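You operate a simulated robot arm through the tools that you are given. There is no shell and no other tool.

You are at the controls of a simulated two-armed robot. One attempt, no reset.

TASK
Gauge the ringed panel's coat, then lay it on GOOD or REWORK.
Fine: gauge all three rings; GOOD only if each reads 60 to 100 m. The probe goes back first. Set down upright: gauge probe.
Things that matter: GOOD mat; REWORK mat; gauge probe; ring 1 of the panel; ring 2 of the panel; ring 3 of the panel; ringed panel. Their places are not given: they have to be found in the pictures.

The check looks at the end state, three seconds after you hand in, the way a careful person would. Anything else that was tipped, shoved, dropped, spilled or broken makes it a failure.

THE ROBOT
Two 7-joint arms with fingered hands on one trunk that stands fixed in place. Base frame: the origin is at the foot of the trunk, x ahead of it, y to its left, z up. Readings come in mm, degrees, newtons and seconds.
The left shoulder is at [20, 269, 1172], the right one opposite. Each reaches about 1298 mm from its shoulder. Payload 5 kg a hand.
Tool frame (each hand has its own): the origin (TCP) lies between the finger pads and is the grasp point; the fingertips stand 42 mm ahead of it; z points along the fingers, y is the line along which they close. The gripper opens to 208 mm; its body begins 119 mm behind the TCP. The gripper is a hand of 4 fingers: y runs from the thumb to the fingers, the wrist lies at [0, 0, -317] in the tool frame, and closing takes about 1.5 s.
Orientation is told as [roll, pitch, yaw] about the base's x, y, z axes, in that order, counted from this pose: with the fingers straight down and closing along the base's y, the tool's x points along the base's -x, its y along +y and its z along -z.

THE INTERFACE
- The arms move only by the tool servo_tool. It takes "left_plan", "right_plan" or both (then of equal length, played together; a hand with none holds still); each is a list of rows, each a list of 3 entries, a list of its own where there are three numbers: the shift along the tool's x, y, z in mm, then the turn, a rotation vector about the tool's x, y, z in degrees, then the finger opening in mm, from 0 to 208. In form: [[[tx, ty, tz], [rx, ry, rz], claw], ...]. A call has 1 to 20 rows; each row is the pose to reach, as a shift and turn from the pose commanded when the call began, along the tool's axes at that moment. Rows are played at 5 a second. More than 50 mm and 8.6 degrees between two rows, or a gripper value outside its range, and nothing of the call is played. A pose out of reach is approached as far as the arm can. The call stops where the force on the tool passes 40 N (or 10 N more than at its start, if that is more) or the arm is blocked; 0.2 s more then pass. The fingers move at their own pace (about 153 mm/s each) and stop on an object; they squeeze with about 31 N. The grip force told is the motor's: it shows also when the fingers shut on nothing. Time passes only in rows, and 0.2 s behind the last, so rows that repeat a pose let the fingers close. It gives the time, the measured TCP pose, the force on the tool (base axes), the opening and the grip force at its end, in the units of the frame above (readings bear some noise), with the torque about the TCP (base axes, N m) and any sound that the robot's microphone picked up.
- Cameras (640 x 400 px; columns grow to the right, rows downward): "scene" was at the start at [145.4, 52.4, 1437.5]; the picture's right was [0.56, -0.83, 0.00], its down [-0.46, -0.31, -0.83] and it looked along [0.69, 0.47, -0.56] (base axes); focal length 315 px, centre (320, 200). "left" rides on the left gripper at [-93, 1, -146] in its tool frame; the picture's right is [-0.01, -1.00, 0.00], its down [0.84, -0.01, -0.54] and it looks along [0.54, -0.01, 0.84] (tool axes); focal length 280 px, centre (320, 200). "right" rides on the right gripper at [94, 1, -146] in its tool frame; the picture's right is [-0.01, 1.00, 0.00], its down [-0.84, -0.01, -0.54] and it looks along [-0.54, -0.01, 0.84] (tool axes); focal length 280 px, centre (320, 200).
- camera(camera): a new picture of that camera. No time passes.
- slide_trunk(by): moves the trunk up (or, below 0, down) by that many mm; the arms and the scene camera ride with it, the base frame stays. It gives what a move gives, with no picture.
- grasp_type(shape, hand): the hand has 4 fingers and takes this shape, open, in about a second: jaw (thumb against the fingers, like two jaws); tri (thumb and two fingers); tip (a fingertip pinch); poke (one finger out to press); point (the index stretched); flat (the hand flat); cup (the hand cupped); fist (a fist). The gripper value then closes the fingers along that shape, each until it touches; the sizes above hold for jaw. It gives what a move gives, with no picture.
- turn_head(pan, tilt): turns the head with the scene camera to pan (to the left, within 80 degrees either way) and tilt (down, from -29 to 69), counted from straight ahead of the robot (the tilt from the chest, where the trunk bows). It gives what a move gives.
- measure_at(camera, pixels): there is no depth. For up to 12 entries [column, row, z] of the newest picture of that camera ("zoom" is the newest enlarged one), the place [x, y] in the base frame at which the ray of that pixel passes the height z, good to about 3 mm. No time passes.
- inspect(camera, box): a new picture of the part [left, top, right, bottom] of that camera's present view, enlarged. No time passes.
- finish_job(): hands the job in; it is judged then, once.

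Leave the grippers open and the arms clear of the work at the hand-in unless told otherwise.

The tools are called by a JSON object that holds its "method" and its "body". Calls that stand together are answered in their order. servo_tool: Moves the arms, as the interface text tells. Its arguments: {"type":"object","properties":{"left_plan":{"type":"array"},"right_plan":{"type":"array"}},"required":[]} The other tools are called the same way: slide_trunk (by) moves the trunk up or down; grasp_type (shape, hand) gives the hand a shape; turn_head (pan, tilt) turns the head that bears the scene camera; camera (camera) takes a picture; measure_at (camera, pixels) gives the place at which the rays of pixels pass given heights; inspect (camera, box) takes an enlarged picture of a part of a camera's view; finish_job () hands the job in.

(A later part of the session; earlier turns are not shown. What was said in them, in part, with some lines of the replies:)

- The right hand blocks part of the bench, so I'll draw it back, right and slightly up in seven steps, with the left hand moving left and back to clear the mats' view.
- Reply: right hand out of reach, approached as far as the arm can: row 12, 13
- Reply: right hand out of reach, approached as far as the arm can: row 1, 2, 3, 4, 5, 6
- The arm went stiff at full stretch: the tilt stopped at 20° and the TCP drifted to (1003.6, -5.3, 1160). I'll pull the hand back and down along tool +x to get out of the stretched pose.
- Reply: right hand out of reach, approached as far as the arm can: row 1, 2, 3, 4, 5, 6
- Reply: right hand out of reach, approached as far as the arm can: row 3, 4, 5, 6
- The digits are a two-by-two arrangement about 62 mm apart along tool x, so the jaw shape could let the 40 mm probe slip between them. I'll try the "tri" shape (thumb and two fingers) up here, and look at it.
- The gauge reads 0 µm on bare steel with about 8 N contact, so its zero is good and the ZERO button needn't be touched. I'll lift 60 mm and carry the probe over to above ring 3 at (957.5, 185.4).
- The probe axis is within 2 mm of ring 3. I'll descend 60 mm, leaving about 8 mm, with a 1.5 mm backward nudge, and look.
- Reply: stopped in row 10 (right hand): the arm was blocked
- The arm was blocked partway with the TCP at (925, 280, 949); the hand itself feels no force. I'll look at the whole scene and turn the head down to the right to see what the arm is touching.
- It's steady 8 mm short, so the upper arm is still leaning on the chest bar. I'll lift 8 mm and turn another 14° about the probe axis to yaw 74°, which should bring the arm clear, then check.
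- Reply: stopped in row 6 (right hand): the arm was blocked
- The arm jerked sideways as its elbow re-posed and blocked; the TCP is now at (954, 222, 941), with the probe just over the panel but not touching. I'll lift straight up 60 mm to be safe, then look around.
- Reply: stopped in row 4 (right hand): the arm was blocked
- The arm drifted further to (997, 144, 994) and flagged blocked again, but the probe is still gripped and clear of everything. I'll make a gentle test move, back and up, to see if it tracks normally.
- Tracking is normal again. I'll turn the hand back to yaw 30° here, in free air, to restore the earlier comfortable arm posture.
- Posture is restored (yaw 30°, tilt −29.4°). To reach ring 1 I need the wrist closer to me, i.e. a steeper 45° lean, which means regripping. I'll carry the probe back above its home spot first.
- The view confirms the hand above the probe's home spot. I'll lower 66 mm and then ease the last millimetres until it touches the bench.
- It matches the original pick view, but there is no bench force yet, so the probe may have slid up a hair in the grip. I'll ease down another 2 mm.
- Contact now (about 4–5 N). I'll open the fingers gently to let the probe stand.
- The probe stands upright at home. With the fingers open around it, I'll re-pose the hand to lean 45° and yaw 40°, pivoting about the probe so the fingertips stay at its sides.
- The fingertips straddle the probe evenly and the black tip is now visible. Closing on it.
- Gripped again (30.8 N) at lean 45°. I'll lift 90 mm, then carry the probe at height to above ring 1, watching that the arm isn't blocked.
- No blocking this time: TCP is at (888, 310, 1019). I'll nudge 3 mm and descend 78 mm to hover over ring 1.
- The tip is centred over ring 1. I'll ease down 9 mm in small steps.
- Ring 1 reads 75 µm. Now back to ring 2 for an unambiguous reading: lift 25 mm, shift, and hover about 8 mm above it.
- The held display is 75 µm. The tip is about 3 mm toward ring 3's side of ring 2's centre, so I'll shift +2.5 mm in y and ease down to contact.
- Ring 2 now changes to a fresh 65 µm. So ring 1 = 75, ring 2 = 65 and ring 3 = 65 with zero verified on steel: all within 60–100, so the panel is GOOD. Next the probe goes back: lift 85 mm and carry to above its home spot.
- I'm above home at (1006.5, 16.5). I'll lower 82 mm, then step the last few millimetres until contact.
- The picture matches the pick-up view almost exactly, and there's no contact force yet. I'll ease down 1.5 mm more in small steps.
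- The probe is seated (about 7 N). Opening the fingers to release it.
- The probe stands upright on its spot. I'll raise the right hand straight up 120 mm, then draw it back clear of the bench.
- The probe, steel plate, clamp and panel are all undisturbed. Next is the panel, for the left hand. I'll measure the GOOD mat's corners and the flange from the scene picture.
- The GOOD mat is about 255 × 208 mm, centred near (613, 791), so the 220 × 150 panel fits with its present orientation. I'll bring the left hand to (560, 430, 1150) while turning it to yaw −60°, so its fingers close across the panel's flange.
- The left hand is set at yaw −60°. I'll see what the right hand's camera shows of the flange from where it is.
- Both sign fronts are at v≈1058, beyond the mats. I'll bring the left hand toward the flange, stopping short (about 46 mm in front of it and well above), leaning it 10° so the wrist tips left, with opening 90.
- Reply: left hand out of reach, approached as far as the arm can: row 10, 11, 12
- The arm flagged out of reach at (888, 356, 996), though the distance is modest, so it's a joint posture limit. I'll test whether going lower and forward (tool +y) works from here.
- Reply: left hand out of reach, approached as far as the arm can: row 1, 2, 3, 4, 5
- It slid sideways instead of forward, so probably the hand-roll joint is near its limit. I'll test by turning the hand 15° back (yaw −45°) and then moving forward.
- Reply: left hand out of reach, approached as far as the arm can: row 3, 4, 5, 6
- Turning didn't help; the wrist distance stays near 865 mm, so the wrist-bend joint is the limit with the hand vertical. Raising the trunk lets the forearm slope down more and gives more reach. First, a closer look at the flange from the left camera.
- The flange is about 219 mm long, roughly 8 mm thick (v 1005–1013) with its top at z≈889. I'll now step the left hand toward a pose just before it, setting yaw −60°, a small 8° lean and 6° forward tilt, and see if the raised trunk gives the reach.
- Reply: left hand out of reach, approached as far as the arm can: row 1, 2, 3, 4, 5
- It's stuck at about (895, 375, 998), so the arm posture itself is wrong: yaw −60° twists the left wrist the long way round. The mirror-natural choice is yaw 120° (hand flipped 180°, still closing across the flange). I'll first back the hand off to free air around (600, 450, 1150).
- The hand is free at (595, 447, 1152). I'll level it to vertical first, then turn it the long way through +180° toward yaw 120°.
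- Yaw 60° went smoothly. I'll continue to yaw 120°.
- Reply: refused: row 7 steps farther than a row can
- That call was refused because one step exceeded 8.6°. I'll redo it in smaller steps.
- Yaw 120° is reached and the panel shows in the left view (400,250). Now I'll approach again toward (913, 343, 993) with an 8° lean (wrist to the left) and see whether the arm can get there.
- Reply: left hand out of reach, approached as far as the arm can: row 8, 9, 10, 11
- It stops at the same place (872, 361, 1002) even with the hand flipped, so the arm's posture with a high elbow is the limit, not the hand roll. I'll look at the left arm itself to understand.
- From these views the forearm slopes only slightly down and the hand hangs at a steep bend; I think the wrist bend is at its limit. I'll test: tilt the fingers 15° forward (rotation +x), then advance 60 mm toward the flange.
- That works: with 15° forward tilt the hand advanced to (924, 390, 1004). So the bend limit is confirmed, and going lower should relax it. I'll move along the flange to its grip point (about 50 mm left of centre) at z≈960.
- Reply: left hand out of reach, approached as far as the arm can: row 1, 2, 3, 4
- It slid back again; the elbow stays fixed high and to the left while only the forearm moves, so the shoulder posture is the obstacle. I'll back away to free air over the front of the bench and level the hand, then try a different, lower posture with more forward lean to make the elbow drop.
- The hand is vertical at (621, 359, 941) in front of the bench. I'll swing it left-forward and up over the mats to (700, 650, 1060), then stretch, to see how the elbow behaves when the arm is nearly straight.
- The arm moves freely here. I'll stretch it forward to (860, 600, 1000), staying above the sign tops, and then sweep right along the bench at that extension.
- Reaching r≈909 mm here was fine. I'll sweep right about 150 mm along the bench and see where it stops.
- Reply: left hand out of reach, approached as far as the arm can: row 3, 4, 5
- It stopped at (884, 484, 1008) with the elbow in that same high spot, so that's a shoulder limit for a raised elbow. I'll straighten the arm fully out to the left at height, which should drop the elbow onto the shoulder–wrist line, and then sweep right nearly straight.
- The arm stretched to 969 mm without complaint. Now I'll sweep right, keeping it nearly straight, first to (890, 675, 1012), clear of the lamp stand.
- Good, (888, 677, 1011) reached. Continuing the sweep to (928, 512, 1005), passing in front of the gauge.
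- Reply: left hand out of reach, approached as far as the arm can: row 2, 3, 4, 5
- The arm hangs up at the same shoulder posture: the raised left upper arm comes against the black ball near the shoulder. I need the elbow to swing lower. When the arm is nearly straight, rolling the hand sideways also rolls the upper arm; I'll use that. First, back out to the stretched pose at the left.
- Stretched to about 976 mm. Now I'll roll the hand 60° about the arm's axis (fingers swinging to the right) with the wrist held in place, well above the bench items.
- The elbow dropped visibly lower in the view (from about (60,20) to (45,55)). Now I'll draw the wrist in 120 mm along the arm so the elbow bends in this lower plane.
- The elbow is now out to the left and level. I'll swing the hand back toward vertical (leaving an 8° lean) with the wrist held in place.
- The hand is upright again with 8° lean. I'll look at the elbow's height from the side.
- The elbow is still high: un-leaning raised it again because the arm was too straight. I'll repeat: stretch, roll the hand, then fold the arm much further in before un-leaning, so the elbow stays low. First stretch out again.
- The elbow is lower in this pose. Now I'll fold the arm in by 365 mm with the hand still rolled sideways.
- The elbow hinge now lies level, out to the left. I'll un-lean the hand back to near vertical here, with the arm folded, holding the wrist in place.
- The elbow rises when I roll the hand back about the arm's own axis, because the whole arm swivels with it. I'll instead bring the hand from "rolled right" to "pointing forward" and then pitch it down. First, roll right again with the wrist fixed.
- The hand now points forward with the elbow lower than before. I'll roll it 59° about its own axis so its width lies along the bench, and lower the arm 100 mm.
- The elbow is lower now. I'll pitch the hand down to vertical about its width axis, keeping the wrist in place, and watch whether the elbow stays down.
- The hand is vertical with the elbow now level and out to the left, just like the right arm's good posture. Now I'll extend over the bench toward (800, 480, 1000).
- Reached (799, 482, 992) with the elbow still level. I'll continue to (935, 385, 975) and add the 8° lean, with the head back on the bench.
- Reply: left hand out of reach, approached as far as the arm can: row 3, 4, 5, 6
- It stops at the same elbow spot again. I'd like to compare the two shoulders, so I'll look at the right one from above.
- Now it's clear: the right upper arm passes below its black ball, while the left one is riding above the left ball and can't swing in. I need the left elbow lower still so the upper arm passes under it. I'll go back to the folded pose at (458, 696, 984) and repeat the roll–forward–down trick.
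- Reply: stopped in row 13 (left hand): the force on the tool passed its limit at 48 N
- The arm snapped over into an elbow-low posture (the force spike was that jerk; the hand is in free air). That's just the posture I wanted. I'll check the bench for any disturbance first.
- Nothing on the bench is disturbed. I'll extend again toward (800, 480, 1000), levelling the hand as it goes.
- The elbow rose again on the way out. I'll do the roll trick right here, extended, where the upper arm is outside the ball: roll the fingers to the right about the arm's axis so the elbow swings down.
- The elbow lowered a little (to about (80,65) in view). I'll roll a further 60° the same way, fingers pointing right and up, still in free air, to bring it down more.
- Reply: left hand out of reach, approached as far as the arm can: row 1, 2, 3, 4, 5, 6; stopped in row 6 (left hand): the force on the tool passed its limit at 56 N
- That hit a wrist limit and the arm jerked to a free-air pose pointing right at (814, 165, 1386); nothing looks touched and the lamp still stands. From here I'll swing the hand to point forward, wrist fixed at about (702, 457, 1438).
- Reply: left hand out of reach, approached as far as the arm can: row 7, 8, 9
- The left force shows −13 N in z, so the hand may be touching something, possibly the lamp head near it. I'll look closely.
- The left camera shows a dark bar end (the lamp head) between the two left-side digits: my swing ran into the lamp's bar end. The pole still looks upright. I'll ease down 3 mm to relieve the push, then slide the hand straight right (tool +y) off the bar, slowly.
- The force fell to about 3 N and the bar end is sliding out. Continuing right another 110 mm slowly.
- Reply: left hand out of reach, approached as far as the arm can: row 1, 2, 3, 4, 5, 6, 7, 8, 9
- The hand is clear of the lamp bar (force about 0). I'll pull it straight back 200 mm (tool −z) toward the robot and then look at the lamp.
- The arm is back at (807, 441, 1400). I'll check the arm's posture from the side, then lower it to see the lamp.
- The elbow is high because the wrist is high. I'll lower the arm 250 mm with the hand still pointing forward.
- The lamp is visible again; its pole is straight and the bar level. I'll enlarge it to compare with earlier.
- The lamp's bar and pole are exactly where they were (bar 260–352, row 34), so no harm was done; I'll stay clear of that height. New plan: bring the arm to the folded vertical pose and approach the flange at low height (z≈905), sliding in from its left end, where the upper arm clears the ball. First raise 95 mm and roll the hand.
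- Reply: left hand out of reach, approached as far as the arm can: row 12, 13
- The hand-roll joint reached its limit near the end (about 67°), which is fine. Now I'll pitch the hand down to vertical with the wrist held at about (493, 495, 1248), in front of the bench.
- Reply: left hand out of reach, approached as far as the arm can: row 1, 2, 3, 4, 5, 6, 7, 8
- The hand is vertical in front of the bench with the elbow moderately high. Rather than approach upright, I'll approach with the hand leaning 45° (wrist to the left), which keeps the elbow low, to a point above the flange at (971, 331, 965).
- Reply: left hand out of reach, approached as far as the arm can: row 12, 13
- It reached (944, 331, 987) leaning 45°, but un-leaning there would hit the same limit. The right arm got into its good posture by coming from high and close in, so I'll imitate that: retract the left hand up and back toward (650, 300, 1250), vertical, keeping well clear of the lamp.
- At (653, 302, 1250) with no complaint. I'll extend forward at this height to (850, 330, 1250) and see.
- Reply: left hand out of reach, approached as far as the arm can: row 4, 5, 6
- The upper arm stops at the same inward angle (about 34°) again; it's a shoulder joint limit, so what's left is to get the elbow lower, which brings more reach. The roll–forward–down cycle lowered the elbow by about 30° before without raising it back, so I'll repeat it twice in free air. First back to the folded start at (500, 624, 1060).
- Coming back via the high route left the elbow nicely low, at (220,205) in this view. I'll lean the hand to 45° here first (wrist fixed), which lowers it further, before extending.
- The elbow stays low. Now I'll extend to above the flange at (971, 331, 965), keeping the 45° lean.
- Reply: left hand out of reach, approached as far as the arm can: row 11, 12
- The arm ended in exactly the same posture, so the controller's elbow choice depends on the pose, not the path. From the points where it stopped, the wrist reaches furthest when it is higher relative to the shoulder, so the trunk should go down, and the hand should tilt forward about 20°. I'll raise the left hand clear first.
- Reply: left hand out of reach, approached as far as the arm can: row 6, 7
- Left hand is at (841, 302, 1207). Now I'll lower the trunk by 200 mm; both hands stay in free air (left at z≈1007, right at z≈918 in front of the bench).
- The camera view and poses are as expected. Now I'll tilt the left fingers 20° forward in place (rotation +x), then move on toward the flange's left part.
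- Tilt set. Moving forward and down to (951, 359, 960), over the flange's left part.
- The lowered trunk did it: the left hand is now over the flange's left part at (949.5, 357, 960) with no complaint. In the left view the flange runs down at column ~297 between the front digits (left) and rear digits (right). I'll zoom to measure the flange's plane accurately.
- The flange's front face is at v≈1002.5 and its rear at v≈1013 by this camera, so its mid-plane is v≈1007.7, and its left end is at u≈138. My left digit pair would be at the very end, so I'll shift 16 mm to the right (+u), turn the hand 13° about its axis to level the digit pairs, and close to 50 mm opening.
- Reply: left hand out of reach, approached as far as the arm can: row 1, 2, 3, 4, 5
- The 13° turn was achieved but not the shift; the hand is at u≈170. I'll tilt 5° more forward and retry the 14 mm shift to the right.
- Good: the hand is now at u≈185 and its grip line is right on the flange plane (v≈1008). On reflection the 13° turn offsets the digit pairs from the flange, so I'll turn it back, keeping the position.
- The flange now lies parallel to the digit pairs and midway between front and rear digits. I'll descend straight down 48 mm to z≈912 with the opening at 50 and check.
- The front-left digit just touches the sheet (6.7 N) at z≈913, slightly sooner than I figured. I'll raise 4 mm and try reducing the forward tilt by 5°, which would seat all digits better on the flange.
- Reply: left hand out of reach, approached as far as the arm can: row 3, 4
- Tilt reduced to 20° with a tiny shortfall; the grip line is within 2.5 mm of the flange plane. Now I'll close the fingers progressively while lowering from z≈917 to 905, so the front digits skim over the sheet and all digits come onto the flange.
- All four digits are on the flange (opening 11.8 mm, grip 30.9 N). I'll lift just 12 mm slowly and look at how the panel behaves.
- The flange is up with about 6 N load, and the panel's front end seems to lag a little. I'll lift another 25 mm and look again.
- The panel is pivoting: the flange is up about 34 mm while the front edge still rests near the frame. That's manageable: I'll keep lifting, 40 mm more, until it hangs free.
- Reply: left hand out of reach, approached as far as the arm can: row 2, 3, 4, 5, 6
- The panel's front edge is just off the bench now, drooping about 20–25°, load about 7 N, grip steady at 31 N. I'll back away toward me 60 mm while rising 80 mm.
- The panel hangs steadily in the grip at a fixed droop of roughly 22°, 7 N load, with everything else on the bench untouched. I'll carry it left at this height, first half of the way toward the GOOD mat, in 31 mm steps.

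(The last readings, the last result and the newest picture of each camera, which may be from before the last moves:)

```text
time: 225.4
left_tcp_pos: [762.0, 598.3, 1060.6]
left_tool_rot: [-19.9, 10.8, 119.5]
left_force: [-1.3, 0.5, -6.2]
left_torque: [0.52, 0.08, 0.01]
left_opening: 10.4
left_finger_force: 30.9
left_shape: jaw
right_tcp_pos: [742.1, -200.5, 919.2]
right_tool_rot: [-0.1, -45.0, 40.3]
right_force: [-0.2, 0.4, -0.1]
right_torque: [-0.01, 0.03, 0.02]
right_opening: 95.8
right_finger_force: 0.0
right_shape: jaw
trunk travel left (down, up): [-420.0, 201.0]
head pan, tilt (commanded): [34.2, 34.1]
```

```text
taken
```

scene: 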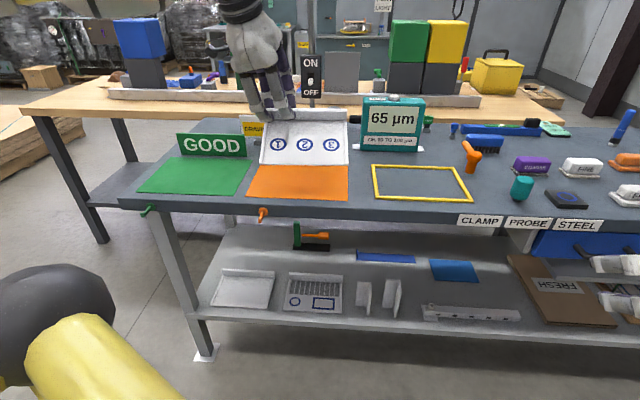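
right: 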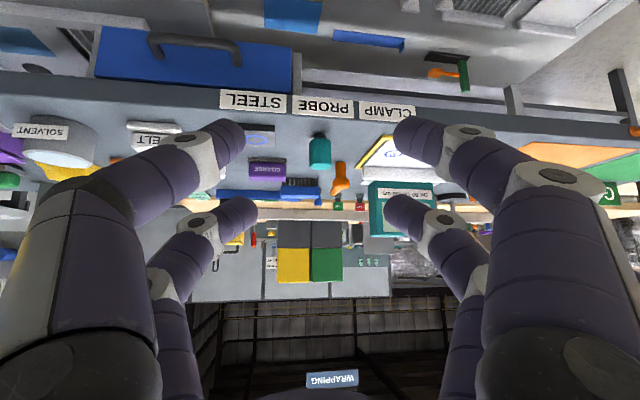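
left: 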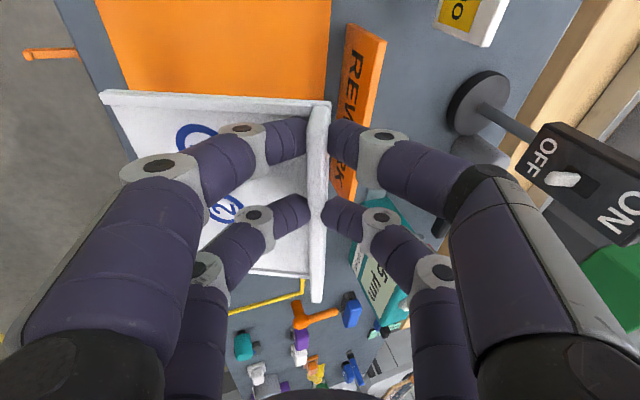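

The panel is steady over the REWORK area. Carrying on the second half to above the GOOD mat.

{"method": "servo_tool", "body": {"left_plan": [[[-15, -2, -2.3], [0, 0, 0], 0], [[-40, -5, -6], [0, 0, 0], 0], [[-70, -9, -10.8], [0, 0, 0], 0], [[-102, -13, -15.7], [0, 0, 0], 0], [[-135, -17.3, -20.8], [0, 0, 0], 0], [[-168, -21.5, -26], [0, 0, 0], 0], [[-201, -25.7, -31], [0, 0, 0], 0], [[-234, -30, -36.1], [0, 0, 0], 0], [[-267, -34.2, -41.2], [0, 0, 0], 0], [[-292, -37.4, -45.1], [0, 0, 0], 0], [[-306, -39.2, -47.3], [0, 0, 0], 0], [[-306, -39.2, -47.3], [0, 0, 0], 0]]}}

{"method": "camera", "body": {"camera": "left"}}

{"method": "camera", "body": {"camera": "scene"}}

```text
time: 228.0
left_tcp_pos: [625.4, 880.1, 1057.4]
left_tool_rot: [-19.8, 10.8, 119.6]
left_force: [0.5, 0.0, -7.0]
left_torque: [0.56, 0.09, 0.06]
left_opening: 10.6
left_finger_force: 30.7
left_shape: jaw
right_tcp_pos: [742.9, -199.7, 919.0]
right_tool_rot: [-0.1, -45.2, 40.2]
right_force: [0.2, -0.1, 1.2]
right_torque: [-0.02, 0.01, 0.0]
right_opening: 96.0
right_finger_force: 0.0
right_shape: jaw
trunk travel left (down, up): [-420.0, 201.0]
head pan, tilt (commanded): [34.2, 34.1]
```

```text
taken
```

left: 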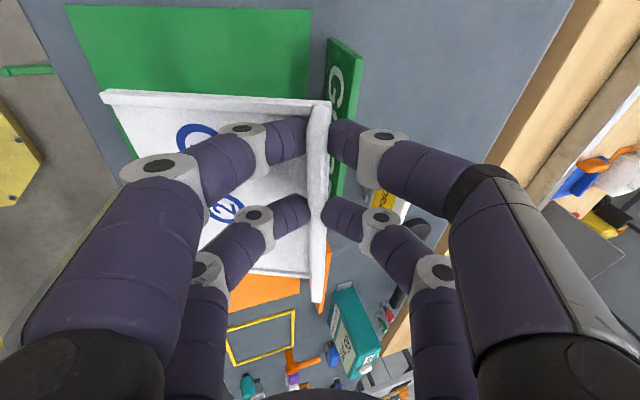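

```text
taken
```

scene: 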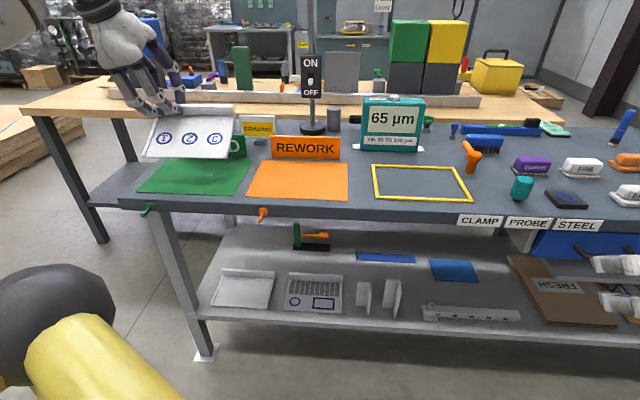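

The panel is over the GOOD mat. By the left view it droops about 23° from level. I'll turn the hand 23° back about the bench's u axis (pivoting at the grip) so the panel comes level.

{"method": "servo_tool", "body": {"left_plan": [[[0, -1.9, 0.4], [-4.5, -0.2, -0.8], 0], [[0.1, -3.8, 0.8], [-9, -0.5, -1.6], 0], [[0.1, -5.8, 1.1], [-13.6, -0.7, -2.5], 0], [[0.2, -7.7, 1.5], [-18.1, -1, -3.3], 0], [[0.2, -9.6, 1.9], [-22.6, -1.2, -4.1], 0], [[0.2, -9.6, 1.9], [-22.6, -1.2, -4.1], 0]]}}

{"method": "camera", "body": {"camera": "left"}}

{"method": "inspect", "body": {"camera": "scene", "box": [80, 40, 300, 220]}}

```text
time: 229.4
left_tcp_pos: [634.6, 883.9, 1058.9]
left_tool_rot: [3.5, 10.3, 123.8]
left_force: [0.1, 0.0, -7.0]
left_torque: [0.58, 0.0, 0.01]
left_opening: 10.6
left_finger_force: 31.0
left_shape: jaw
right_tcp_pos: [745.2, -199.6, 918.2]
right_tool_rot: [0.0, -45.0, 40.2]
right_force: [0.0, 0.1, -1.0]
right_torque: [0.01, 0.01, -0.01]
right_opening: 95.6
right_finger_force: 0.1
right_shape: jaw
trunk travel left (down, up): [-420.0, 201.0]
head pan, tilt (commanded): [34.2, 34.1]
```

```text
taken
```

left: 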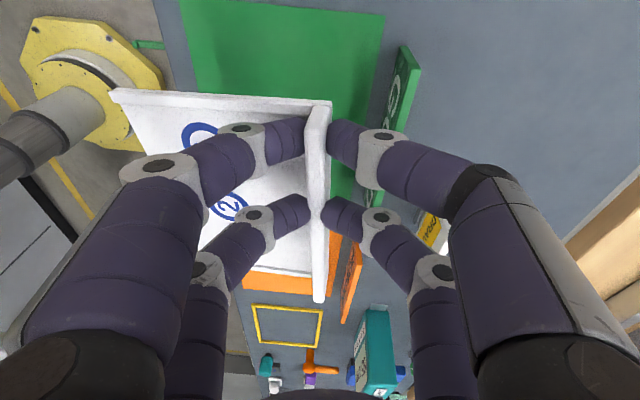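

```text
2.22 times, centred on (190, 130) of scene
```

zoom: 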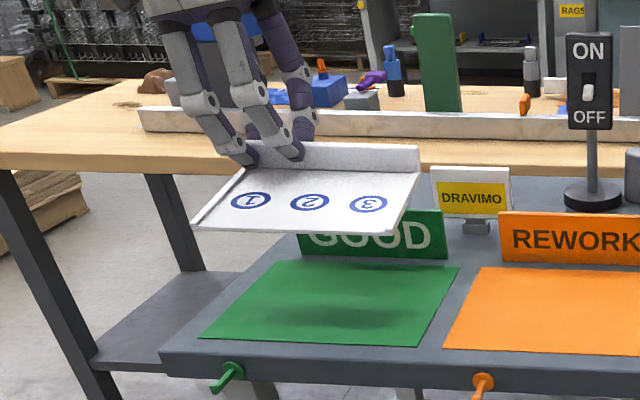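

The panel now looks level above the mat. I'll measure the GOOD mat's corners again from this lower camera, along with the panel's corners for a check.

{"method": "measure_at", "body": {"camera": "zoom", "pixels": [[252, 262, 851], [460, 266, 851], [413, 347, 851], [198, 338, 851], [195, 228, 1008], [392, 234, 1008], [417, 178, 1010], [419, 148, 1042], [300, 256, 851], [444, 260, 851]]}}

```text
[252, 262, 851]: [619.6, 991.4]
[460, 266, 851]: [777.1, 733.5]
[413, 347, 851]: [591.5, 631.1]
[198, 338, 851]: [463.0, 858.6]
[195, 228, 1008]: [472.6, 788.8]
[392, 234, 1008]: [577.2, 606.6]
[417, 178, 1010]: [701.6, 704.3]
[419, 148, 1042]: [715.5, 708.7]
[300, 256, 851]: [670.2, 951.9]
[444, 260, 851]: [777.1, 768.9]
```

The mat spans about u −249 to −510 and v 826 to 1033; the panel looks about 15 mm too far right, so I'll shift it 17 mm left and 8 mm toward the sign while lowering 130 mm to about 25 mm above the mat.

{"method": "servo_tool", "body": {"left_plan": [[[-6, -3, 18], [0, 0, 0], 0], [[-14, -6, 43], [0, 0, 0], 0], [[-22, -9.5, 70], [0, 0, 0], 0], [[-31, -13, 97], [0, 0, 0], 0], [[-37, -15.6, 116], [0, 0, 0], 0], [[-39.5, -16.7, 124.2], [0, 0, 0], 0], [[-39.5, -16.7, 124.2], [0, 0, 0], 0]]}}

{"method": "camera", "body": {"camera": "left"}}

{"method": "inspect", "body": {"camera": "scene", "box": [100, 90, 300, 220]}}

```text
time: 231.0
left_tcp_pos: [632.8, 902.8, 929.6]
left_tool_rot: [3.5, 10.3, 123.8]
left_force: [-0.3, -0.5, -6.9]
left_torque: [0.6, -0.03, 0.01]
left_opening: 10.6
left_finger_force: 30.5
left_shape: jaw
right_tcp_pos: [743.0, -200.0, 919.1]
right_tool_rot: [-0.1, -45.1, 40.3]
right_force: [-0.6, 0.2, 0.2]
right_torque: [0.02, 0.02, -0.01]
right_opening: 96.0
right_finger_force: 0.1
right_shape: jaw
trunk travel left (down, up): [-420.0, 201.0]
head pan, tilt (commanded): [34.2, 34.1]
```

```text
taken
```

left: 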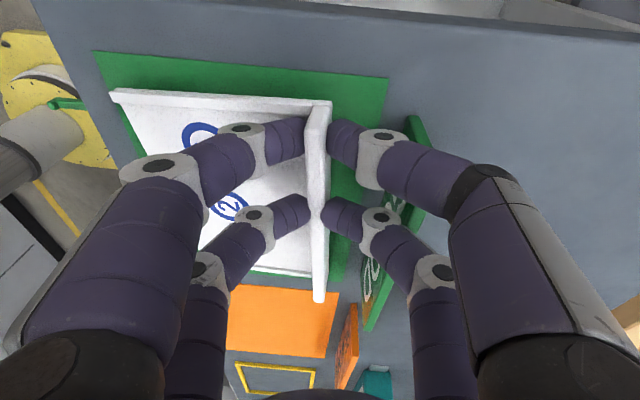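

```text
3.08 times, centred on (200, 155) of scene
```

zoom: 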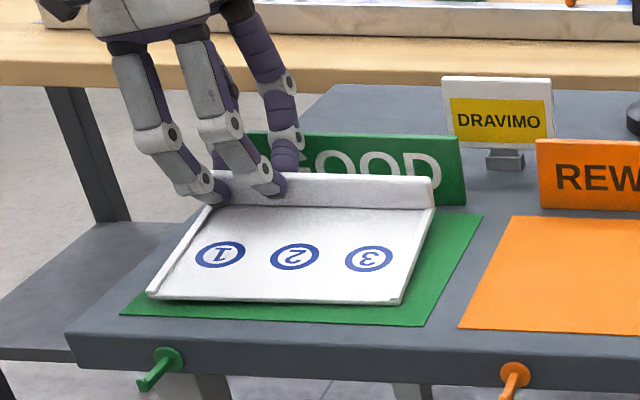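

The panel hovers about 25 mm above the mat with margins all round. I'll lower 20 mm and then step the last millimetres, watching the force.

{"method": "servo_tool", "body": {"left_plan": [[[-0.9, -0.3, 4.9], [0, 0, 0], 0], [[-1.8, -0.6, 9.8], [0, 0, 0], 0], [[-2.7, -0.9, 14.7], [0, 0, 0], 0], [[-3.6, -1.2, 19.6], [0, 0, 0], 0], [[-3.6, -1.2, 19.6], [0, 0, 0], 0]]}}

{"method": "camera", "body": {"camera": "left"}}

{"method": "inspect", "body": {"camera": "scene", "box": [100, 90, 300, 220]}}

```text
time: 232.3
left_tcp_pos: [631.6, 900.9, 914.7]
left_tool_rot: [3.3, 10.4, 123.7]
left_force: [-21.9, -7.0, 18.0]
left_torque: [0.07, -1.63, 0.0]
left_opening: 9.6
left_finger_force: 31.3
left_shape: jaw
right_tcp_pos: [741.4, -200.2, 920.8]
right_tool_rot: [0.1, -45.2, 40.2]
right_force: [-0.3, 0.2, -0.2]
right_torque: [-0.01, -0.04, -0.04]
right_opening: 95.9
right_finger_force: 0.0
right_shape: jaw
trunk travel left (down, up): [-420.0, 201.0]
head pan, tilt (commanded): [34.2, 34.1]
stopped in row 5 (left hand): the force on the tool passed its limit at 40 N (the readings are from after the stop); the commanded pose is now the measured one
```

```text
taken
```

left: 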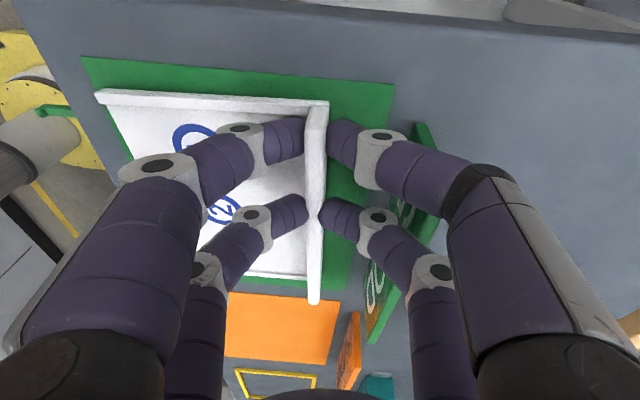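

```text
3.08 times, centred on (200, 155) of scene
```

zoom: 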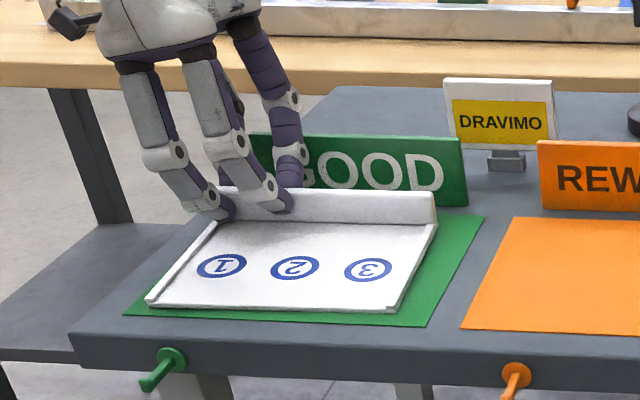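

The force limit tripped at z≈915 with a push toward me (−v) of about 22 N: the rear digits' knuckles are likely touching the GOOD sign's face. I'll raise 15 mm straight away and check that the sign hasn't moved.

{"method": "servo_tool", "body": {"left_plan": [[[0.5, 4, -2], [0, 0, 0], 0], [[1.3, 6.5, -6.9], [0, 0, 0], 0], [[2.7, 7, -14.7], [0, 0, 0], 0], [[2.7, 7, -14.7], [0, 0, 0], 0]]}}

{"method": "inspect", "body": {"camera": "scene", "box": [100, 90, 300, 220]}}

{"method": "camera", "body": {"camera": "left"}}

```text
time: 233.3
left_tcp_pos: [627.3, 897.6, 926.5]
left_tool_rot: [3.5, 10.3, 123.7]
left_force: [-0.2, -0.5, -5.6]
left_torque: [0.55, -0.07, 0.01]
left_opening: 10.0
left_finger_force: 30.8
left_shape: jaw
right_tcp_pos: [743.5, -200.6, 918.2]
right_tool_rot: [0.1, -45.1, 40.2]
right_force: [-0.5, 0.3, 1.1]
right_torque: [0.0, -0.01, 0.02]
right_opening: 95.8
right_finger_force: 0.2
right_shape: jaw
trunk travel left (down, up): [-420.0, 201.0]
head pan, tilt (commanded): [34.2, 34.1]
```

```text
3.08 times, centred on (200, 155) of scene
```

zoom: 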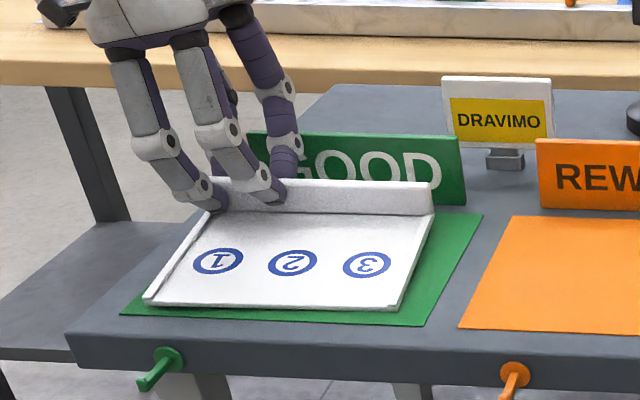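

```text
taken
```

left: 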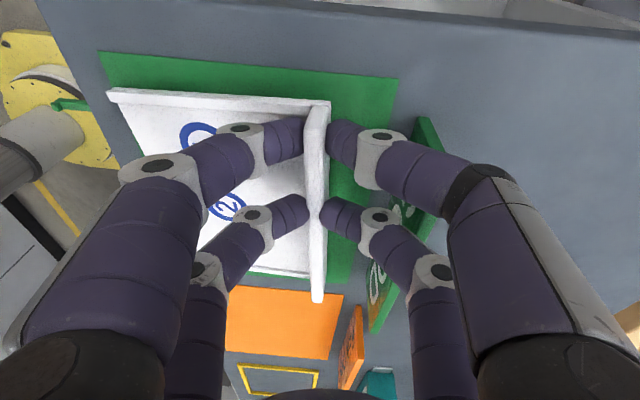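

The sign is unmoved and the load is normal. I'll rise 32 mm and tilt the hand 18° forward again about the grip so the knuckles stay clear of the sign; the panel's front edge will then touch the mat first and the panel will swing flat as I lower.

{"method": "servo_tool", "body": {"left_plan": [[[2.9, 1, -15.7], [0, 0, 0], 0], [[5.7, 1.9, -31.4], [0, 0, 0], 0], [[5.6, 3.4, -31.2], [4.4, 0.3, 0.8], 0], [[5.4, 5.6, -30.8], [8.9, 0.5, 1.7], 0], [[5.2, 7.5, -30.5], [13.3, 0.8, 2.5], 0], [[5.1, 9.4, -30.2], [17.7, 1, 3.3], 0], [[5.1, 9.4, -30.2], [17.7, 1, 3.3], 0]]}}

{"method": "inspect", "body": {"camera": "scene", "box": [100, 90, 300, 220]}}

{"method": "camera", "body": {"camera": "left"}}

```text
time: 234.9
left_tcp_pos: [621.5, 893.5, 957.2]
left_tool_rot: [-15.0, 10.9, 120.2]
left_force: [-0.5, -1.0, -4.1]
left_torque: [-0.04, 0.04, 0.02]
left_opening: 9.5
left_finger_force: 31.3
left_shape: jaw
right_tcp_pos: [742.7, -199.4, 918.8]
right_tool_rot: [0.0, -45.1, 40.2]
right_force: [0.2, 0.0, 0.6]
right_torque: [-0.02, 0.0, -0.06]
right_opening: 96.1
right_finger_force: 0.0
right_shape: jaw
trunk travel left (down, up): [-420.0, 201.0]
head pan, tilt (commanded): [34.2, 34.1]
```

```text
3.08 times, centred on (200, 155) of scene
```

zoom: 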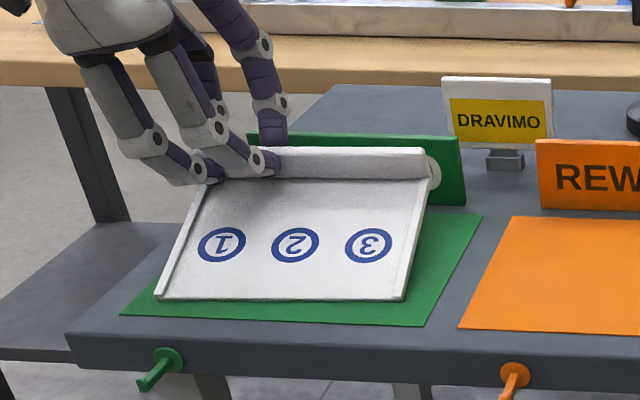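

```text
taken
```

left: 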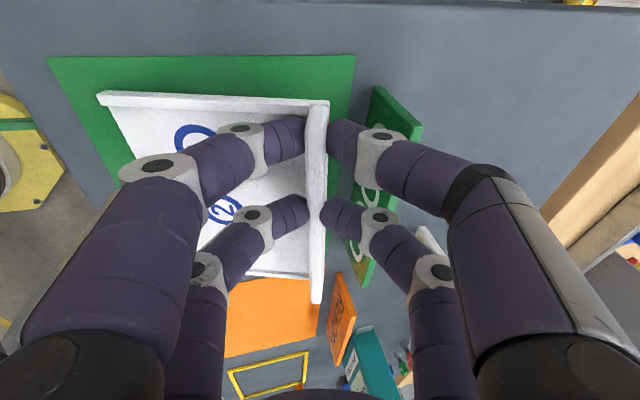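

The front edge now rests on the mat (load fell to about 4 N) with its whole length inside the green, and the knuckles are clear of the sign. I'll lower the flange side 30 mm, easing 3 mm rearward, and watch.

{"method": "servo_tool", "body": {"left_plan": [[[-0.9, 0.8, 4.9], [0, 0, 0], 0], [[-1.9, 1.6, 9.7], [0, 0, 0], 0], [[-2.8, 2.4, 14.6], [0, 0, 0], 0], [[-3.8, 3.1, 19.5], [0, 0, 0], 0], [[-4.7, 3.9, 24.3], [0, 0, 0], 0], [[-5.7, 4.7, 29.2], [0, 0, 0], 0], [[-5.7, 4.7, 29.2], [0, 0, 0], 0]]}}

{"method": "inspect", "body": {"camera": "scene", "box": [100, 90, 300, 220]}}

{"method": "camera", "body": {"camera": "left"}}

```text
time: 236.5
left_tcp_pos: [625.5, 897.0, 926.8]
left_tool_rot: [-15.0, 11.0, 120.3]
left_force: [0.9, -0.2, -1.9]
left_torque: [-0.27, 0.26, 0.28]
left_opening: 9.9
left_finger_force: 30.7
left_shape: jaw
right_tcp_pos: [741.7, -200.2, 918.7]
right_tool_rot: [0.0, -45.1, 40.2]
right_force: [1.0, 0.4, -0.2]
right_torque: [-0.05, 0.01, 0.0]
right_opening: 95.7
right_finger_force: 0.0
right_shape: jaw
trunk travel left (down, up): [-420.0, 201.0]
head pan, tilt (commanded): [34.2, 34.1]
```

```text
3.08 times, centred on (200, 155) of scene
```

zoom: 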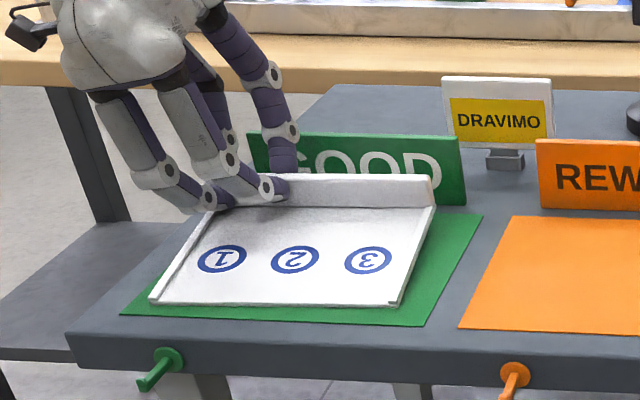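

```text
taken
```

left: 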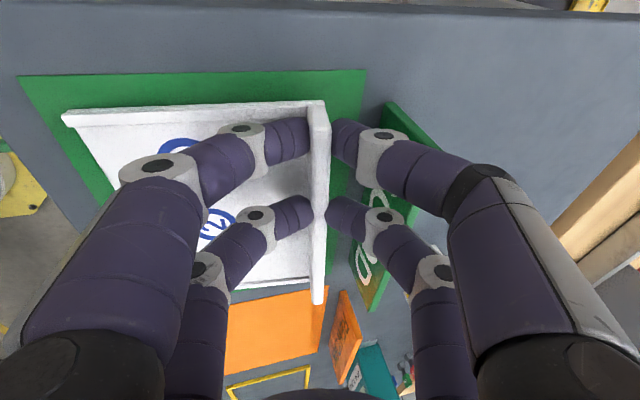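

It's flattening nicely. I'll lower another 14 mm, then go by single millimetres until the flange seats.

{"method": "servo_tool", "body": {"left_plan": [[[-0.8, 0.7, 4], [0, 0, 0], 0], [[-1.5, 1.4, 7.8], [0, 0, 0], 0], [[-2.3, 2, 11.5], [0, 0, 0], 0], [[-2.8, 2.6, 14.2], [0, 0, 0], 0], [[-3, 2.9, 15.2], [0, 0, 0], 0], [[-3, 2.9, 15.2], [0, 0, 0], 0]]}}

{"method": "inspect", "body": {"camera": "scene", "box": [100, 90, 300, 220]}}

{"method": "camera", "body": {"camera": "left"}}

```text
time: 237.9
left_tcp_pos: [625.1, 896.8, 911.9]
left_tool_rot: [-14.8, 10.9, 120.3]
left_force: [0.4, 1.3, -1.2]
left_torque: [-0.32, 0.32, 0.21]
left_opening: 9.8
left_finger_force: 31.5
left_shape: jaw
right_tcp_pos: [742.8, -200.4, 919.8]
right_tool_rot: [0.0, -45.2, 40.1]
right_force: [-0.3, 0.2, -0.2]
right_torque: [0.0, 0.01, 0.02]
right_opening: 95.8
right_finger_force: 0.0
right_shape: jaw
trunk travel left (down, up): [-420.0, 201.0]
head pan, tilt (commanded): [34.2, 34.1]
```

```text
3.08 times, centred on (200, 155) of scene
```

zoom: 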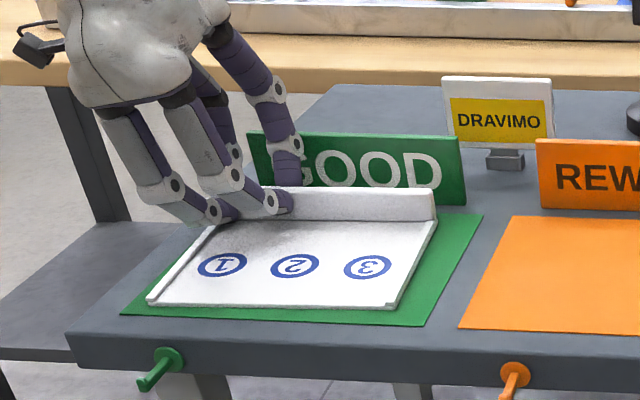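

```text
taken
```

left: 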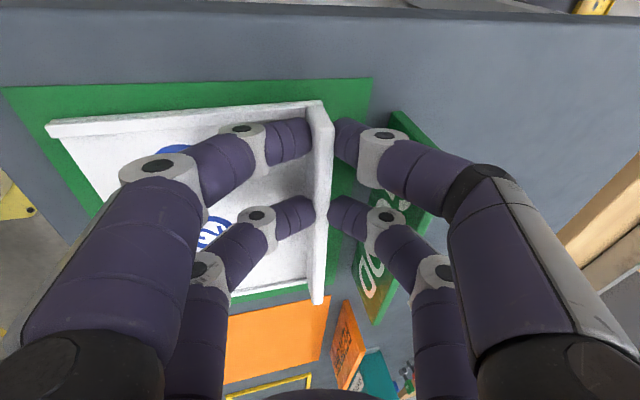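

Nearly flat now, with 4 mm or so to go. Lowering by single millimetres, up to 5 mm, watching for contact.

{"method": "servo_tool", "body": {"left_plan": [[[-0.2, 0.3, 0.95], [0, 0, 0], 0], [[-0.4, 0.5, 1.9], [0, 0, 0], 0], [[-0.6, 0.8, 2.85], [0, 0, 0], 0], [[-0.6, 0.8, 2.85], [0, 0, 0], 0]]}}

```text
time: 238.9
left_tcp_pos: [625.4, 896.2, 908.1]
left_tool_rot: [-15.1, 10.9, 120.3]
left_force: [2.2, 1.5, -1.0]
left_torque: [-0.35, 0.36, 0.27]
left_opening: 9.6
left_finger_force: 31.1
left_shape: jaw
right_tcp_pos: [743.1, -200.2, 918.7]
right_tool_rot: [0.1, -45.1, 40.2]
right_force: [0.0, -0.3, 0.4]
right_torque: [-0.01, -0.05, -0.03]
right_opening: 95.8
right_finger_force: 0.1
right_shape: jaw
trunk travel left (down, up): [-420.0, 201.0]
head pan, tilt (commanded): [34.2, 34.1]
```

No firm contact yet at z≈908 (load about −1 N). I'll lower another 3 mm in small steps.

{"method": "servo_tool", "body": {"left_plan": [[[-0.2, 0.3, 0.95], [0, 0, 0], 0], [[-0.4, 0.5, 1.9], [0, 0, 0], 0], [[-0.6, 0.8, 2.85], [0, 0, 0], 0], [[-0.6, 0.8, 2.85], [0, 0, 0], 0]]}}

{"method": "inspect", "body": {"camera": "scene", "box": [120, 120, 270, 210]}}

{"method": "camera", "body": {"camera": "left"}}

```text
time: 239.9
left_tcp_pos: [625.4, 896.5, 907.1]
left_tool_rot: [-15.1, 10.8, 120.2]
left_force: [-0.1, 3.6, 6.3]
left_torque: [-0.28, 0.34, 0.28]
left_opening: 9.9
left_finger_force: 31.1
left_shape: jaw
right_tcp_pos: [741.8, -199.5, 918.1]
right_tool_rot: [0.0, -45.2, 40.2]
right_force: [-1.0, 0.8, -0.4]
right_torque: [0.05, 0.02, 0.03]
right_opening: 95.8
right_finger_force: 0.1
right_shape: jaw
trunk travel left (down, up): [-420.0, 201.0]
head pan, tilt (commanded): [34.2, 34.1]
```

```text
4.27 times, centred on (195, 165) of scene
```

zoom: 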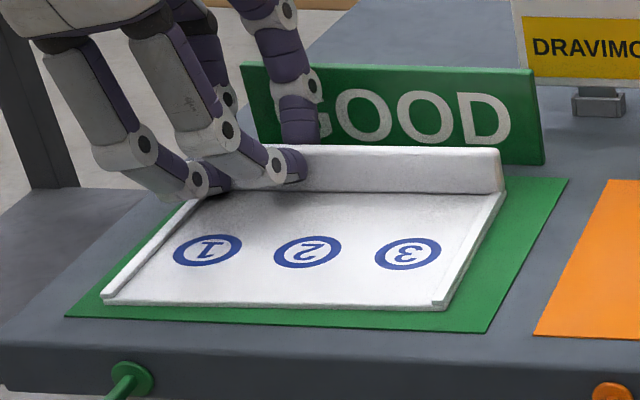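

```text
taken
```

left: 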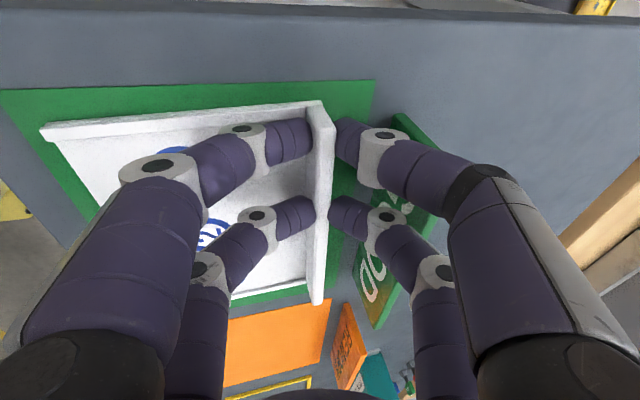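

The panel is flat on the green with about 6 N contact. I'll open the fingers just to 28 mm while rising 3 mm, so the front digits don't press the sheet and the rear ones stay clear of the sign.

{"method": "servo_tool", "body": {"left_plan": [[[0.1, -0.1, -0.4], [0, 0, 0], 12], [[0.3, -0.4, -1.4], [0, 0, 0], 17], [[0.4, -0.6, -2.3], [0, 0, 0], 22], [[0.6, -0.9, -3.3], [0, 0, 0], 28], [[0.6, -0.9, -3.3], [0, 0, 0], 28], [[0.6, -0.9, -3.3], [0, 0, 0], 28]]}}

{"method": "camera", "body": {"camera": "left"}}

{"method": "inspect", "body": {"camera": "scene", "box": [120, 120, 270, 210]}}

```text
time: 241.3
left_tcp_pos: [625.4, 896.0, 908.1]
left_tool_rot: [-15.1, 11.0, 120.4]
left_force: [1.2, -0.3, 1.8]
left_torque: [-0.01, 0.02, -0.03]
left_opening: 27.7
left_finger_force: 0.0
left_shape: jaw
right_tcp_pos: [743.9, -200.0, 918.2]
right_tool_rot: [-0.1, -45.1, 40.2]
right_force: [0.4, 0.4, 0.4]
right_torque: [0.0, 0.01, -0.03]
right_opening: 95.9
right_finger_force: 0.0
right_shape: jaw
trunk travel left (down, up): [-420.0, 201.0]
head pan, tilt (commanded): [34.2, 34.1]
```

```text
taken
```

left: 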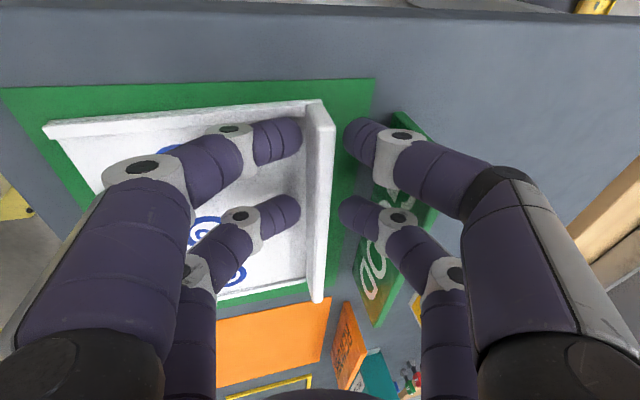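

```text
4.27 times, centred on (195, 165) of scene
```

zoom: 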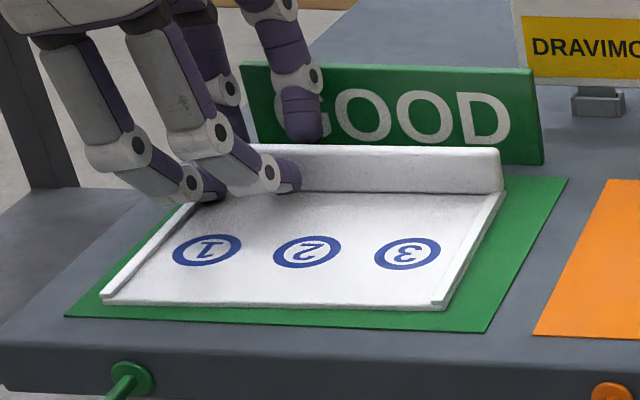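

The fingers are clear on both sides of the flange and the panel lies flat. I'll rise straight up, slowly at first, to 100 mm.

{"method": "servo_tool", "body": {"left_plan": [[[0.9, -1.3, -4.7], [0, 0, 0], 28], [[1.9, -2.5, -9.5], [0, 0, 0], 28], [[3.8, -5.1, -19], [0, 0, 0], 28], [[6.6, -8.9, -33.2], [0, 0, 0], 28], [[11.3, -15.2, -56.9], [0, 0, 0], 28], [[18.9, -25.4, -94.9], [0, 0, 0], 28], [[18.9, -25.4, -94.9], [0, 0, 0], 28]]}}

{"method": "camera", "body": {"camera": "left"}}

{"method": "camera", "body": {"camera": "scene"}}

{"method": "inspect", "body": {"camera": "scene", "box": [100, 90, 300, 220]}}

```text
time: 242.9
left_tcp_pos: [627.5, 897.9, 1008.7]
left_tool_rot: [-14.8, 11.0, 120.2]
left_force: [-0.4, 0.1, -0.8]
left_torque: [-0.03, -0.05, 0.01]
left_opening: 27.8
left_finger_force: 0.1
left_shape: jaw
right_tcp_pos: [742.9, -200.1, 918.3]
right_tool_rot: [0.0, -45.2, 40.1]
right_force: [1.0, -0.1, 0.2]
right_torque: [0.01, -0.03, -0.01]
right_opening: 95.8
right_finger_force: 0.0
right_shape: jaw
trunk travel left (down, up): [-420.0, 201.0]
head pan, tilt (commanded): [34.2, 34.1]
```

```text
taken
```

left: 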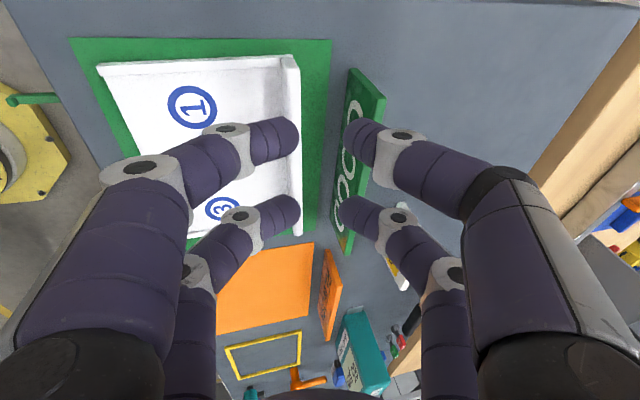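

```text
taken
```

scene: 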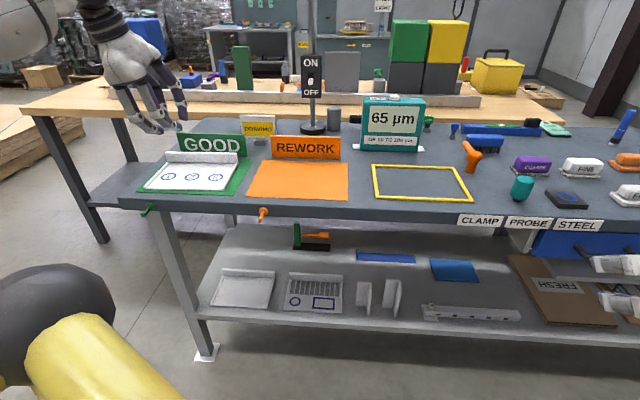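

```text
3.08 times, centred on (200, 155) of scene
```

zoom: 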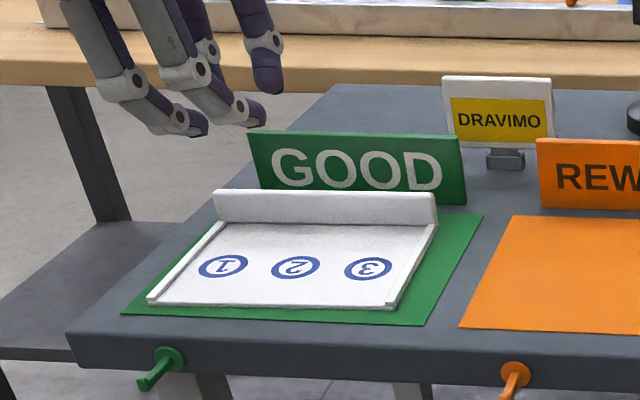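

The panel lies flat and fully on the GOOD mat, green showing on all sides, and the sign stands as before. I'll withdraw the left hand up and back to near its starting place and open it.

{"method": "servo_tool", "body": {"left_plan": [[[5.7, -7.6, -28.4], [0, 0, 0], 28], [[11.3, -15.2, -56.9], [0, 0, 0], 28], [[17.9, 16.5, -76.5], [0, 0, 0], 40], [[24.5, 48.2, -96.1], [0, 0, 0], 60], [[31.1, 79.9, -115.8], [0, 0, 0], 80], [[37.7, 111.6, -135.4], [0, 0, 0], 100], [[44.3, 143.3, -155], [0, 0, 0], 120], [[50.9, 175, -174.6], [0, 0, 0], 140], [[57.5, 206.7, -194.2], [0, 0, 0], 150], [[64.1, 238.4, -213.8], [0, 0, 0], 150], [[70.7, 270.1, -233.5], [0, 0, 0], 150], [[77.4, 301.8, -253.1], [0, 0, 0], 150], [[77.4, 301.8, -253.1], [0, 0, 0], 150]]}}

{"method": "camera", "body": {"camera": "scene"}}

```text
time: 245.7
left_tcp_pos: [335.6, 677.5, 1186.7]
left_tool_rot: [-15.1, 10.8, 120.3]
left_force: [-0.9, -0.4, 0.4]
left_torque: [0.07, -0.08, 0.01]
left_opening: 150.1
left_finger_force: 0.1
left_shape: jaw
right_tcp_pos: [742.3, -201.4, 919.1]
right_tool_rot: [0.0, -45.1, 40.2]
right_force: [-0.6, 0.1, -0.5]
right_torque: [0.02, -0.03, 0.01]
right_opening: 95.8
right_finger_force: 0.0
right_shape: jaw
trunk travel left (down, up): [-420.0, 201.0]
head pan, tilt (commanded): [34.2, 34.1]
```

```text
taken
```

scene: 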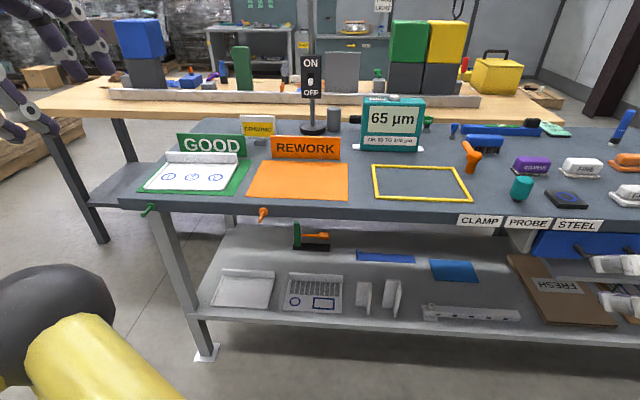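

Both hands are off the work. I'll raise the trunk back by 130 mm so the arms stand well clear, and then inspect everything once more.

{"method": "slide_trunk", "body": {"by": 130}}

{"method": "servo_tool", "body": {"right_plan": [[[20, 0, -20], [0, 0, 0], 150], [[40, 0, -40], [0, 0, 0], 190], [[40, 0, -40], [0, 0, 0], 200]]}}

{"method": "camera", "body": {"camera": "scene"}}

{"method": "inspect", "body": {"camera": "scene", "box": [130, 130, 370, 280]}}

{"method": "inspect", "body": {"camera": "scene", "box": [350, 120, 590, 270]}}

```text
time: 247.3
left_tcp_pos: [339.8, 678.0, 1317.7]
left_tool_rot: [-14.8, 10.9, 120.3]
left_force: [0.1, 0.0, 0.2]
left_torque: [-0.01, 0.03, -0.03]
left_opening: 149.7
left_finger_force: 0.1
left_shape: jaw
right_tcp_pos: [742.8, -200.8, 1046.5]
right_tool_rot: [0.0, -45.0, 40.3]
right_force: [0.4, -0.9, -0.3]
right_torque: [0.0, 0.01, 0.03]
right_opening: 96.0
right_finger_force: 0.1
right_shape: jaw
trunk travel left (down, up): [-550.0, 71.0]
head pan, tilt (commanded): [34.2, 34.1]
```

```text
time: 248.1
left_tcp_pos: [340.2, 679.4, 1318.3]
left_tool_rot: [-14.9, 10.9, 120.2]
left_force: [1.1, 0.1, 0.2]
left_torque: [-0.03, 0.03, -0.02]
left_opening: 149.9
left_finger_force: 0.0
left_shape: jaw
right_tcp_pos: [700.0, -236.3, 1048.9]
right_tool_rot: [-0.1, -45.2, 40.2]
right_force: [0.0, -0.1, -0.9]
right_torque: [-0.01, -0.02, 0.02]
right_opening: 200.1
right_finger_force: 0.1
right_shape: jaw
trunk travel left (down, up): [-550.0, 71.0]
head pan, tilt (commanded): [34.2, 34.1]
```

```text
taken
```

scene: 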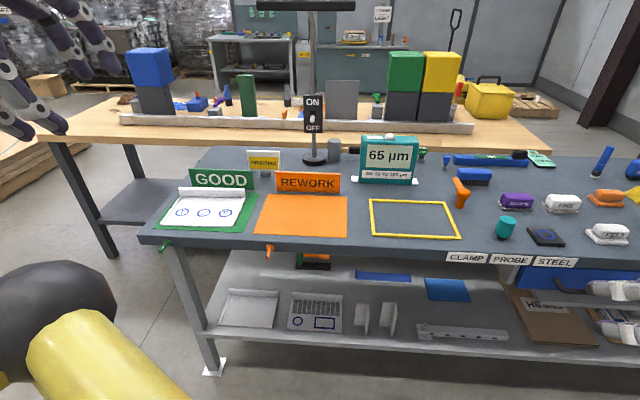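

```text
2.67 times, centred on (250, 205) of scene
```

zoom: 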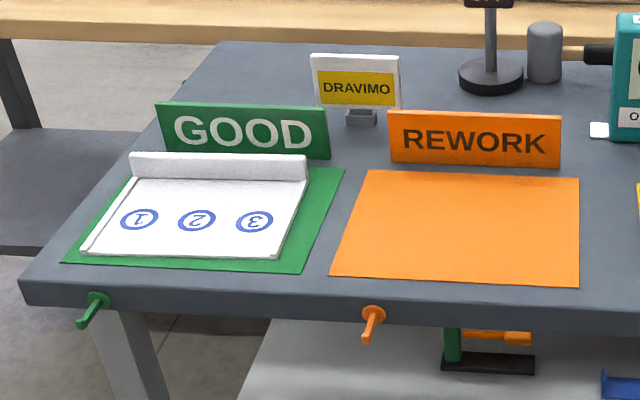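

```text
2.67 times, centred on (470, 195) of scene
```

zoom: 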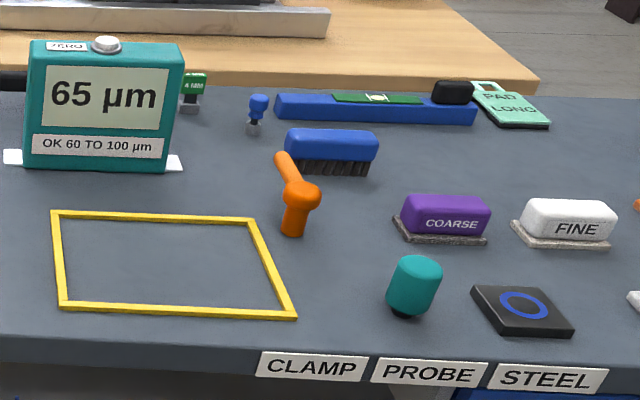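

Everything stands where it should. I'll check the panel's margins on the mat more closely before handing in.

{"method": "inspect", "body": {"camera": "scene", "box": [145, 170, 275, 250]}}

```text
4.92 times, centred on (210, 210) of scene
```

zoom: 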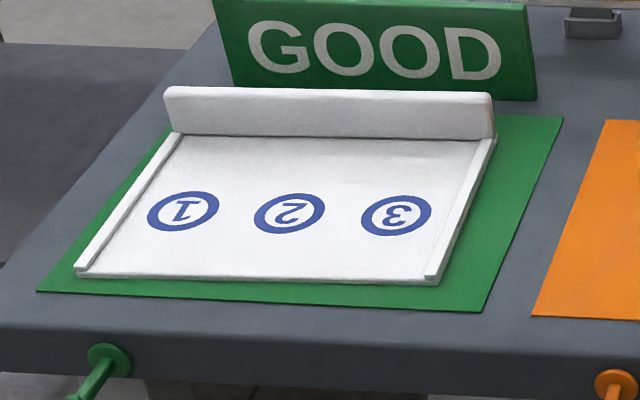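

{"method": "measure_at", "body": {"camera": "zoom", "pixels": [[37, 291, 851], [481, 312, 851], [563, 117, 851], [160, 137, 851], [77, 276, 852], [437, 287, 852], [172, 134, 856], [495, 140, 856], [182, 211, 856], [289, 214, 856], [397, 216, 856], [100, 212, 851]]}}

```text
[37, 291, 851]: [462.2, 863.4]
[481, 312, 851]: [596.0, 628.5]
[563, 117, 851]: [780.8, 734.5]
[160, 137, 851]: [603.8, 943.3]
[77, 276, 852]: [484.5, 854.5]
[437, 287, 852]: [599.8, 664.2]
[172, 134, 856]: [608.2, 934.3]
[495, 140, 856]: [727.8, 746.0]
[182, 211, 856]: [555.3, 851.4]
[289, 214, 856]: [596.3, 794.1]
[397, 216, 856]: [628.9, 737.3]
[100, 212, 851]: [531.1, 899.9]
```

By measurement the mat spans u −515…−246 and v 831…1043, and the panel spans u −505…−275 and v 847…1011. It lies wholly on GOOD, at least 10 mm inside every edge. The readings were 75, 65 and 65 µm on a verified zero, the probe is back upright on its spot, both grippers are open and the arms are clear. I'm handing in.

{"method": "finish_job", "body": {}}

```text
The job is handed in.
```

I gauged the panel on all three rings, and every reading was within the 60 to 100 µm limit, so I laid it on the GOOD mat. Ring 1 read 75 µm, ring 2 read 65 µm and ring 3 read 65 µm. Before gauging, the gauge showed 0 on the bare steel plate, so I did not need to press ZERO.

- **Probe:** I put it back first, standing upright on the spot it came from.
- **Panel:** It lies flat on GOOD with its flange to the rear, at least about 10 mm inside every edge of the mat.
- **Arms:** Both grippers are open and clear of the work.

**Contacts on the way:** the left hand touched two things I did not mean to touch. While I was repositioning the arm, it ran into the lamp's bar and pushed on it with about 15 N. While I was lowering the panel, it pushed forward with about 22 N, apparently against the GOOD sign. In the pictures afterwards, both stood where they had been before.

I have not seen the result of the check.
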